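You operate a simulated robot arm through the tools that you are given. There is no shell and no other tool. Be economical: measure what you need, move in short steps, check, and stop when the job is done.

Carry out the task below with a simulated robot arm. There is one attempt and no reset: what you move stays moved.

TASK
Put the yellow lot tag and the blue marker ring in the grey core crate.
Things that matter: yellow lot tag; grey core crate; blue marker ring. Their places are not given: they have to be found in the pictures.

It is judged by the outcome, as a careful person would: the job done as asked, and still so three seconds after it is handed in. It fails if anything else is knocked over, pushed out of place, dropped, spilled or broken.

THE ROBOT
A 7-joint arm with a two-finger parallel gripper, fixed in place. Base frame: the origin is at the foot of the arm, x ahead of it, y to its left, z up; the work surface is at about z = 0. Lengths are in mm, angles in degrees, forces in N, time in s.
With the tool pointing down near the work surface it reaches from about 240 to 620 mm from the base axis. Its first joint turns from -66.0 to 66.0 degrees. Payload 2.6 kg.
Tool frame: the origin (TCP) lies between the finger pads and is the grasp point; the fingertips stand 30 mm ahead of it; z points along the fingers, y is the line along which they close. The gripper opens to 94 mm. The fingers are 28 mm wide and 10 mm thick; the gripper's body (50 by 96 mm) begins 55 mm behind the TCP.
Orientation is told as [roll, pitch, yaw] about the base's x, y, z axes, in that order, counted from this pose: with the fingers straight down and closing along the base's y, the tool's x points along the base's -x, its y along +y and its z along -z.

THE INTERFACE
- The arm moves only by the tool play_rows. Its argument "series" is a list of rows, each a list of 7 numbers: the shift along the base's x, y, z in mm, then the turn, a rotation vector about the base's x, y, z in degrees, then the opening, from 0 (shut) to 1 (fully open). In form: [[dx, dy, dz, ax, ay, az, hand], ...]. A call has 1 to 12 rows; each row shifts and turns the commanded pose from where the row before left it. A row lasts 0.2 s, in which the tool goes at most 50 mm and 8.6 degrees; a call with a longer step from one row to the next is refused whole, and so is a gripper value outside its range. A pose out of reach is approached as far as the arm can. The call stops where the force on the tool passes 40 N (or 10 N more than at its start, if that is more) or the arm is blocked; 0.2 s more then pass. The fingers move at their own pace (about 72 mm/s each) and stop on an object; they squeeze with about 42 N. The grip force told is the motor's: it shows also when the fingers shut on nothing. Time passes only in rows, and 0.2 s behind the last, so rows that do not move let the fingers close. It gives the time, the measured TCP pose, the force on the tool (base axes), the opening and the grip force at its end, in the units of the frame above (readings bear some noise).
- Cameras (640 x 400 px; columns grow to the right, rows downward): "scene" is fixed at [31.1, 429, 562.3]; the picture's right is [-0.81, -0.58, 0.00], its down [-0.34, 0.48, -0.81] and it looks along [0.47, -0.66, -0.59] (base axes); focal length 366 px, centre (320, 200). "wrist" rides on the gripper at [-37, 0, -58] in the tool frame; the picture's right is [0.00, -1.00, 0.00], its down [0.97, 0.00, -0.24] and it looks along [0.24, 0.00, 0.97] (tool axes); focal length 218 px, centre (320, 200).
- get_image(camera): a new picture of that camera. No time passes.
- pixel_to_xyz(camera, pixels): for up to 12 pixels [column, row] of the newest picture of that camera ("zoom" is the newest enlarged one), the place [x, y, z] in the base frame of the surface seen there, good to about 2 mm. No time passes.
- inspect(camera, box): a new picture of the part [left, top, right, bottom] of that camera's present view, enlarged. No time passes.
- hand_in(): hands the job in; it is judged then, once.

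Work in short steps. Measure before you move; look again where a grasp or a placing could have gone wrong, and mend it. You have 60 turns and 24 pictures in all, the two below and enlarged ones among them. Open the gripper and draw the arm clear of the work before you hand the job in, unless the task says otherwise; then end with one line.

The tools are called after ">>>" as a command line: name --pt "numbers of a row" for each row, then --argument value for the rest, lists and objects as JSON in quotes. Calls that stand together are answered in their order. play_rows: Moves the arm, as the interface text tells. Its arguments: {"type":"object","properties":{"series":{"type":"array","items":{"type":"array","items":{"type":"number"}}}},"required":["series"]} The other tools are called the same way: get_image (camera) takes a picture; pixel_to_xyz (camera, pixels) gives the place of the surface under pixels of a picture; inspect (camera, box) takes an enlarged picture of a part of a camera's view; hand_in () hands the job in.

At the start:

```text
time: 0.0
eef_pos: [348.6, 25.7, 313.8]
tool_rot: [0.0, 0.0, 0.0]
contact_force: [0.7, 0.0, -0.3]
gripper_width: 94.2
gripper_force: 0.2
```

scene: 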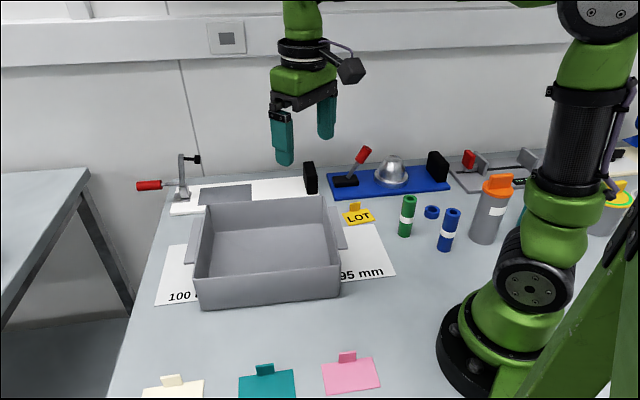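
wrist: 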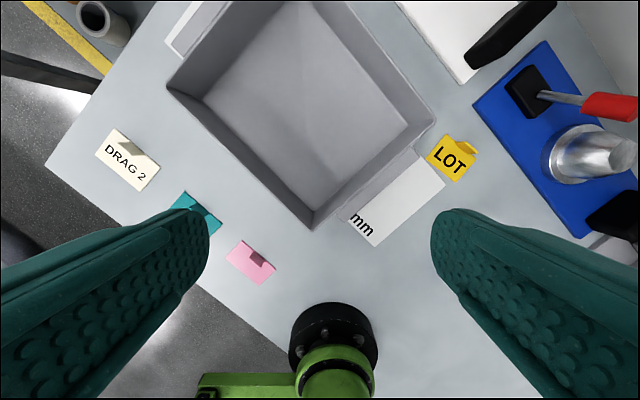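

The scene shows the LOT tag near (358,215), the small blue ring near (432,212), and the crate around (268,250). I'll enlarge and measure these.

>>> inspect --camera "scene" --box '[320, 170, 480, 270]'

>>> pixel_to_xyz --camera "scene" --pixels '[[205, 205], [322, 197], [340, 292], [196, 278], [265, 245], [358, 217], [353, 207], [432, 211], [408, 198], [452, 212], [338, 262], [334, 222]]'

```text
4.00 times, centred on (400, 220) of scene
```

zoom: 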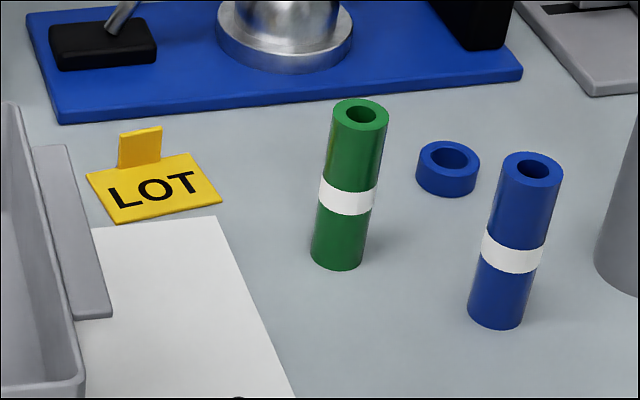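

```text
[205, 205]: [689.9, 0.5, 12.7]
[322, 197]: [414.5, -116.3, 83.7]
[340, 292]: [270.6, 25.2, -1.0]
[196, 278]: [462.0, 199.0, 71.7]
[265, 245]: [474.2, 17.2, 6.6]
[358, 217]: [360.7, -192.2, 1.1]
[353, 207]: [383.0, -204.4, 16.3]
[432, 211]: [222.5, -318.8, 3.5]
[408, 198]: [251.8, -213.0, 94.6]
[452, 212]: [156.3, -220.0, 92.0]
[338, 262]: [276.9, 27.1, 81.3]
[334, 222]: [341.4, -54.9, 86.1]
```

The ring and the tag tab are visible in the zoom, so I'll measure their edges.

>>> pixel_to_xyz --camera "zoom" --pixels '[[420, 158], [475, 158], [448, 143], [448, 175], [448, 190], [121, 137], [160, 128], [120, 164], [158, 156], [87, 174], [120, 223], [221, 201]]'

>>> pixel_to_xyz --camera "scene" --pixels '[[339, 180], [435, 162], [390, 160], [362, 155], [310, 178], [495, 185], [345, 245], [404, 235], [445, 248], [190, 210], [345, 240]]'

```text
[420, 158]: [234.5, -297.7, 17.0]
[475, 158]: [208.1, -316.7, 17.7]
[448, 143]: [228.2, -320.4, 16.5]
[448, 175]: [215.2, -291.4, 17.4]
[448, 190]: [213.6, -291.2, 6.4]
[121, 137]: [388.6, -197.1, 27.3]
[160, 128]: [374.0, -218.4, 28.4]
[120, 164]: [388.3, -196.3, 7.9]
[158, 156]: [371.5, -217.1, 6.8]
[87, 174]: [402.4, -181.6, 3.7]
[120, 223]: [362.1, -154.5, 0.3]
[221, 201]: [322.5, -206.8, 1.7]
```

```text
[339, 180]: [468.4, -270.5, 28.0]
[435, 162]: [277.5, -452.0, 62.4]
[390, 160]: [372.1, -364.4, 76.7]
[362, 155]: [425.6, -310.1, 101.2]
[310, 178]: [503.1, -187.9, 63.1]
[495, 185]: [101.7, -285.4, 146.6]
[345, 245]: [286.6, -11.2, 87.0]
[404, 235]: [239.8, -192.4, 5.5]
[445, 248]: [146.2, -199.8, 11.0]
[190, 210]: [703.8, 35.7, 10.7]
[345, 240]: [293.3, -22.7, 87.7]
```

The tab of the tag centres at about (380,-207), top z 28, running at about 52.5°. The ring centres at (221,-306), top z 17. I'll go above the tag, turned to close across the tab.

>>> play_rows --pt "4.5 -33.2 -23.4 0 0 7.5 0.45" --pt "4.5 -33.2 -23.4 0 0 7.5 0.45" --pt "4.5 -33.2 -23.4 0 0 7.5 0.45" --pt "4.5 -33.2 -23.4 0 0 7.5 0.45" --pt "4.5 -33.2 -23.4 0 0 7.5 0.45" --pt "4.5 -33.2 -23.4 0 0 7.5 0.45" --pt "4.5 -33.2 -23.4 0 0 7.5 0.45" --pt "0 0 0 0 0 0 0.45"

>>> get_image --camera "wrist"

```text
time: 1.8
eef_pos: [379.8, -207.8, 150.5]
tool_rot: [0.0, 0.0, 52.6]
contact_force: [-0.1, 0.4, -0.1]
gripper_width: 42.5
gripper_force: 0.1
```

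```text
20 pictures are left
```

wrist: 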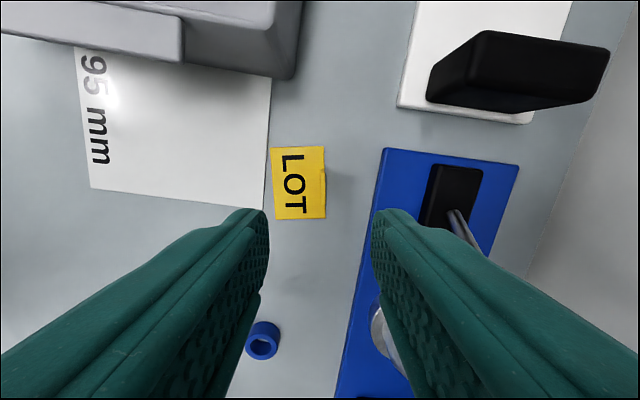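

The tab is seen edge-on at (323,182), aligned with the fingers. I'll refine its place and the neighbouring clamp's.

>>> pixel_to_xyz --camera "wrist" --pixels '[[323, 172], [323, 182], [323, 192], [320, 182], [298, 183], [370, 215], [465, 225], [450, 210], [262, 341], [458, 70], [282, 75]]'

```text
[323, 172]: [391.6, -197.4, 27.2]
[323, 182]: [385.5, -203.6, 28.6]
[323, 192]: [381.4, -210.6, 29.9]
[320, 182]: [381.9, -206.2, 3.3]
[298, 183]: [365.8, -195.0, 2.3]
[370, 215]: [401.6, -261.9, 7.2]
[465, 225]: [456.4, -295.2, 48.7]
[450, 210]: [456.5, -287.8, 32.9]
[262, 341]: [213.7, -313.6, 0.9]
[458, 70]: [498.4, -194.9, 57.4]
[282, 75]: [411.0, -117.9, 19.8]
```

The tab centre is confirmed at (382,-207). I'll descend to TCP z 40, which puts the tips at about z 10.

>>> play_rows --pt "2 0 -30 0 0 0 0.45" --pt "0 0 -30 0 0 0 0.45" --pt "0 0 -25 0 0 0 0.45" --pt "0 0 -15 0 0 0 0.45" --pt "0 0 -10.5 0 0 0 0.45" --pt "0 0 0 0 0 0 0.45" --pt "0 0 0 0 0 0 0" --pt "0 0 0 0 0 0 0" --pt "0 0 0 0 0 0 0"

>>> get_image --camera "wrist"

```text
time: 3.8
eef_pos: [382.1, -208.0, 41.0]
tool_rot: [0.0, 0.0, 52.5]
contact_force: [0.7, -0.4, 0.6]
gripper_width: 2.0
gripper_force: 37.4
```

```text
19 pictures are left
```

wrist: 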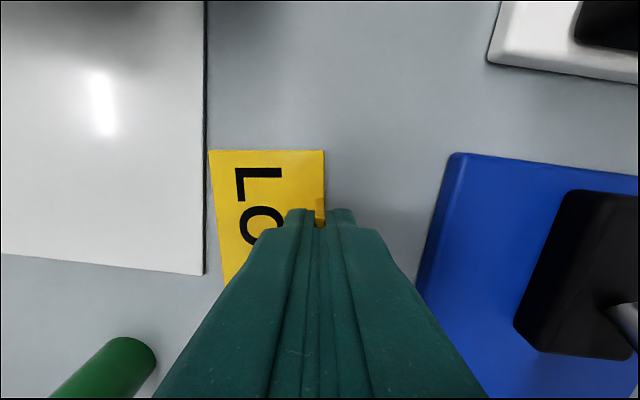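

Gripped at 2.0 mm with the tab between the fingers. I'll lift and move over the crate's far half.

>>> play_rows --pt "0 0 15 0 0 0 0" --pt "0 0 30 0 0 0 0" --pt "0 0 35 0 0 0 0" --pt "0 0 35 0 0 0 0" --pt "0 0 30 0 0 0 0" --pt "12 38 0 0 0 0 0" --pt "13 42 0 0 0 0 0" --pt "13 42 0 0 0 0 0" --pt "13 42 0 0 0 0 0" --pt "13 42 0 0 0 0 0" --pt "13 42 0 0 0 0 0" --pt "12 32 0 0 0 0 0"

>>> get_image --camera "scene"

>>> get_image --camera "wrist"

```text
time: 6.4
eef_pos: [470.8, 72.3, 184.5]
tool_rot: [0.1, 0.0, 52.5]
contact_force: [-0.5, 0.1, -0.6]
gripper_width: 2.1
gripper_force: 37.4
```

```text
18 pictures are left
```

scene: 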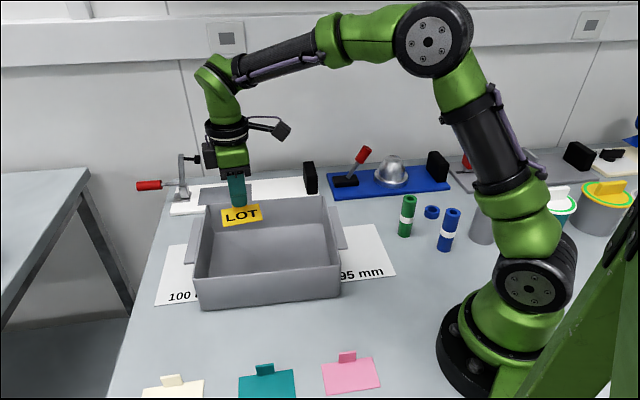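

```text
17 pictures are left
```

wrist: 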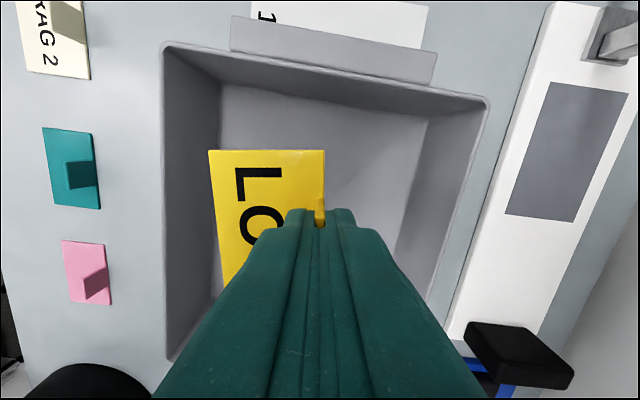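

The tag is level and inside the crate outline. I'll lower to TCP z about 49 and open modestly.

>>> play_rows --pt "0 0 -35 0 0 0 0" --pt "0 0 -35 0 0 0 0" --pt "0 0 -30 0 0 0 0" --pt "0 0 -20 0 0 0 0" --pt "0 0 -10 0 0 0 0" --pt "0 0 -5.5 0 0 0 0" --pt "0 0 0 0 0 0 0.3" --pt "0 0 0 0 0 0 0.3" --pt "0 0 0 0 0 0 0.3"

>>> get_image --camera "wrist"

```text
time: 8.4
eef_pos: [470.1, 72.3, 48.7]
tool_rot: [0.0, 0.0, 52.4]
contact_force: [0.1, 0.2, -0.1]
gripper_width: 28.3
gripper_force: 0.0
```

```text
16 pictures are left
```

wrist: 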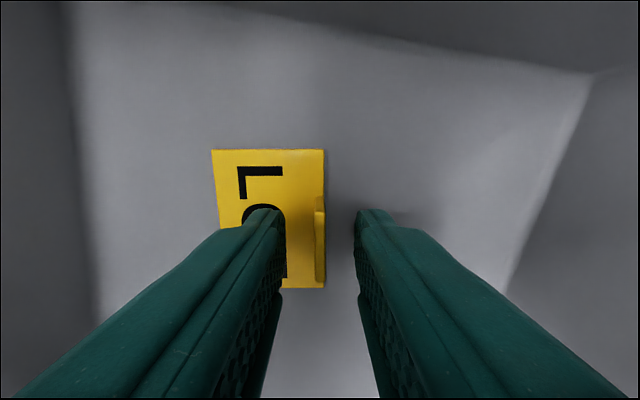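

The tag lies released on the crate floor. I'll lift straight out and travel toward the ring, turning as I go.

>>> play_rows --pt "0 0 25 0 0 0 0.3" --pt "0 0 40 0 0 0 0.3" --pt "0 0 40 0 0 0 0.3" --pt "0 0 40 0 0 0 0.3" --pt "-25 -38 0 0 0 -8.4 0.5" --pt "-25 -38 0 0 0 -8.4 0.6" --pt "-25 -38 0 0 0 -8.4 0.6" --pt "-25 -38 0 0 0 -8.4 0.6" --pt "-25 -38 0 0 0 -8.4 0.6" --pt "-25 -38 0 0 0 -8.4 0.6" --pt "-25 -38 0 0 0 -8.4 0.6" --pt "-25 -38 0 0 0 -8.4 0.6"

>>> play_rows --pt "-24 -37 0 0 0 -8.4 0.6" --pt "-24.5 -37 0 0 0 -8.4 0.6" --pt "0 0 0 0 0 -8.4 0.6" --pt "0 0 0 0 0 -8.4 0.6" --pt "0 0 0 0 0 -8.4 0.6" --pt "0 0 0 0 0 -8.4 0.6" --pt "0 0 0 0 0 -8.4 0.6" --pt "0 0 0 0 0 -8.4 0.6" --pt "0 0 0 0 0 -8 0.6" --pt "0 0 0 0 0 0 0.6"

>>> get_image --camera "wrist"

>>> get_image --camera "scene"

```text
time: 11.0
eef_pos: [270.3, -231.0, 196.4]
tool_rot: [0.0, 0.0, -14.8]
contact_force: [0.4, 0.5, 0.3]
gripper_width: 56.3
gripper_force: 0.1
```

```text
time: 13.2
eef_pos: [222.5, -305.3, 195.3]
tool_rot: [0.0, 0.0, -90.0]
contact_force: [-0.1, 0.7, -0.5]
gripper_width: 56.4
gripper_force: 0.1
```

```text
15 pictures are left
```

wrist: 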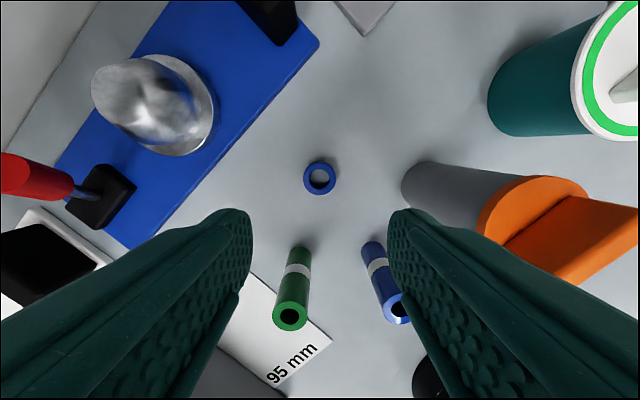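

```text
14 pictures are left
```

scene: 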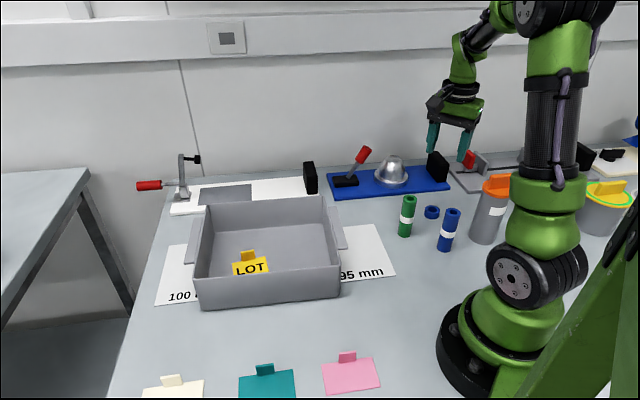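

The tag is in the crate. The ring is at (319,178) in the wrist view; I'll measure it and the bottle beside it.

>>> pixel_to_xyz --camera "wrist" --pixels '[[306, 178], [333, 178], [319, 164], [319, 192], [319, 178], [489, 235], [560, 180], [415, 185], [280, 312], [395, 308]]'

```text
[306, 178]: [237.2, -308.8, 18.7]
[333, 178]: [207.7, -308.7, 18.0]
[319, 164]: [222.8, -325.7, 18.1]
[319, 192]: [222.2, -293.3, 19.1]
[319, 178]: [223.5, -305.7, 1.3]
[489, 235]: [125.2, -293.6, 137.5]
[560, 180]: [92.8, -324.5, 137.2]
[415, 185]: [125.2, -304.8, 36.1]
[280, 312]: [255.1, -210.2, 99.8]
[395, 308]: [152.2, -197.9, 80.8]
```

The ring centre is (222.5,-308.5), about 33 mm across. The bottle edge at x≈125 leaves clearance. I'll descend to TCP z 36 and close.

>>> play_rows --pt "0 -3 -35 0 0 0 0.6" --pt "0 0 -35 0 0 0 0.6" --pt "0 0 -35 0 0 0 0.6" --pt "0 0 -30 0 0 0 0.6" --pt "0 0 -15 0 0 0 0.6" --pt "0 0 -9 0 0 0 0.6" --pt "0 0 0 0 0 0 0.6" --pt "0 0 0 0 0 0 0" --pt "0 0 0 0 0 0 0" --pt "0 0 0 0 0 0 0"

>>> get_image --camera "wrist"

```text
time: 15.4
eef_pos: [222.7, -307.0, 35.6]
tool_rot: [0.0, 0.0, -89.9]
contact_force: [0.7, 0.9, 0.1]
gripper_width: 30.9
gripper_force: 42.1
```

```text
13 pictures are left
```

wrist: 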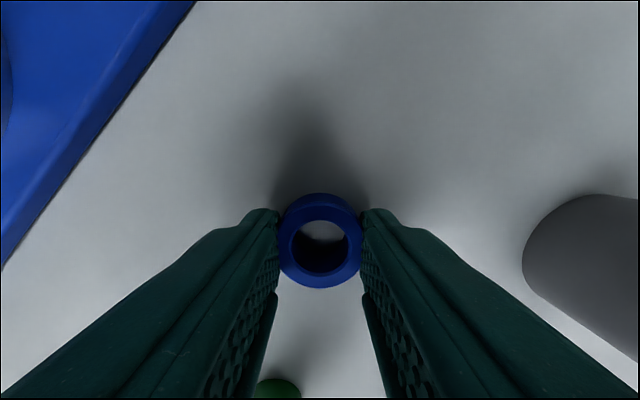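

Ring held at 30.9 mm. I'll lift and carry it over the near half of the crate.

>>> play_rows --pt "0 0 15 0 0 0 0" --pt "0 0 35 0 0 0 0" --pt "0 0 35 0 0 0 0" --pt "0 0 35 0 0 0 0" --pt "0 0 35 0 0 0 0" --pt "22 36 0 0 0 8.4 0" --pt "23 40 0 0 0 8.4 0" --pt "23 40 0 0 0 8.4 0" --pt "23 40 0 0 0 8.4 0" --pt "23 40 0 0 0 8.4 0" --pt "23 40 0 0 0 0 0" --pt "23 40 0 0 0 0 0"

>>> play_rows --pt "20 38 0 0 0 0 0" --pt "0 0 0 0 0 0 0"

>>> get_image --camera "wrist"

```text
time: 18.0
eef_pos: [385.1, -31.0, 190.4]
tool_rot: [0.0, 0.0, -47.8]
contact_force: [0.0, -0.3, 0.2]
gripper_width: 30.9
gripper_force: 42.0
```

```text
time: 18.6
eef_pos: [403.3, 5.4, 189.6]
tool_rot: [0.0, 0.0, -47.9]
contact_force: [0.6, -0.5, 0.8]
gripper_width: 30.6
gripper_force: 41.8
```

```text
12 pictures are left
```

wrist: 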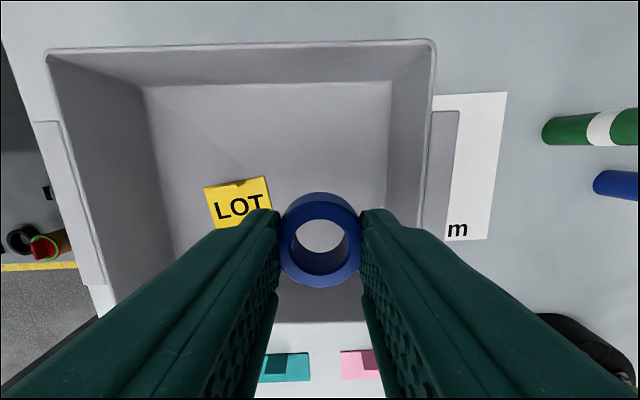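

Ring is over the crate; the tag is to its left. I'll measure the clearances first.

>>> pixel_to_xyz --camera "wrist" --pixels '[[265, 180], [268, 203], [238, 205], [300, 150], [390, 120], [345, 310], [432, 60], [388, 84]]'

```text
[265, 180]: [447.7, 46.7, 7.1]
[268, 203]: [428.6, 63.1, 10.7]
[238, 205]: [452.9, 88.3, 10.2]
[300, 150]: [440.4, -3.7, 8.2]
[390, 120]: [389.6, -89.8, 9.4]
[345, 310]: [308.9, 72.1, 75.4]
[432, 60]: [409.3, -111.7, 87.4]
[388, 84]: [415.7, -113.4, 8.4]
```

Clearance is adequate; I'll shift 13 mm away from the tag, lower to TCP z about 44, and open slightly.

>>> play_rows --pt "0 -13 -35 0 0 0 0" --pt "0 0 -35 0 0 0 0" --pt "0 0 -30 0 0 0 0" --pt "0 0 -25 0 0 0 0" --pt "0 0 -12 0 0 0 0" --pt "0 0 -8 0 0 0 0" --pt "0 0 0 0 0 0 0" --pt "0 0 0 0 0 0 0.5" --pt "0 0 0 0 0 0 0.5" --pt "0 0 0 0 0 0 0.5"

>>> get_image --camera "wrist"

```text
time: 20.8
eef_pos: [403.1, -8.8, 45.0]
tool_rot: [-0.1, 0.0, -47.9]
contact_force: [-0.2, 0.3, 0.2]
gripper_width: 47.0
gripper_force: 0.1
```

```text
11 pictures are left
```

wrist: 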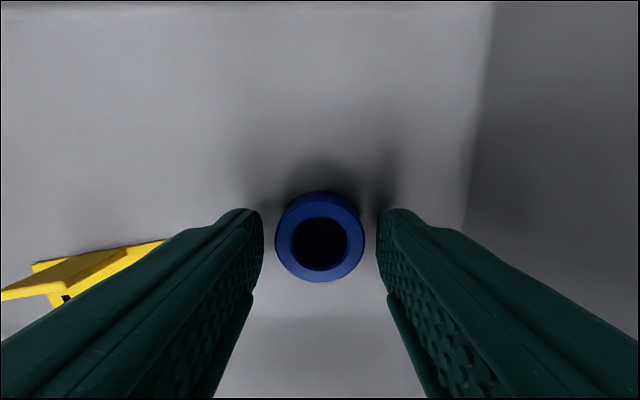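

The ring is released on the crate floor. I'll lift out and look at the result.

>>> play_rows --pt "0 0 25 0 0 0 0.5" --pt "0 0 40 0 0 0 0.5" --pt "0 0 45 0 0 0 0.5" --pt "0 0 45 0 0 0 0.5" --pt "0 0 45 0 0 0 0.5" --pt "0 0 45 0 0 0 0.8" --pt "-10 0 20 0 0 0 0.8" --pt "0 0 0 0 0 0 0.8"

>>> get_image --camera "scene"

>>> get_image --camera "wrist"

```text
time: 22.6
eef_pos: [392.7, -9.2, 309.8]
tool_rot: [-0.1, 0.0, -47.8]
contact_force: [-1.1, -0.4, 0.3]
gripper_width: 75.1
gripper_force: 0.1
```

```text
10 pictures are left
```

scene: 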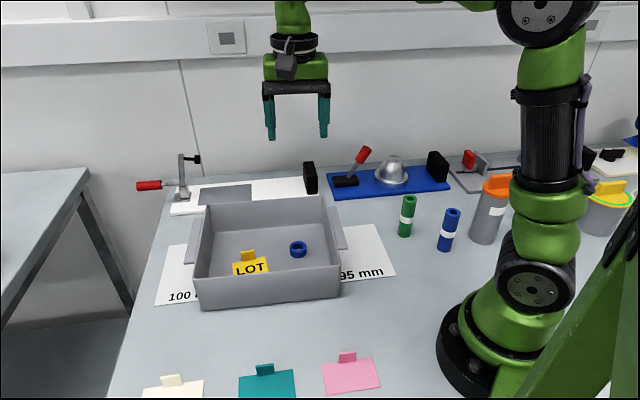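

```text
9 pictures are left
```

wrist: 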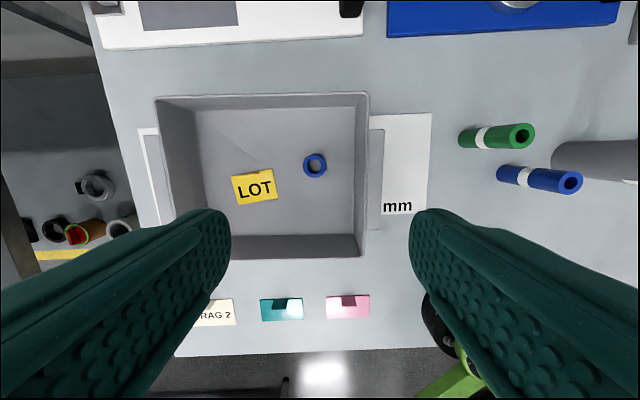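

Both items lie flat in the crate, nothing else has moved, and the arm is clear, so I'm handing in.

>>> hand_in

```text
The job is handed in.
```

The yellow lot tag and the blue marker ring are both lying flat in the grey core crate. The last pictures show nothing else disturbed, and the job is handed in.
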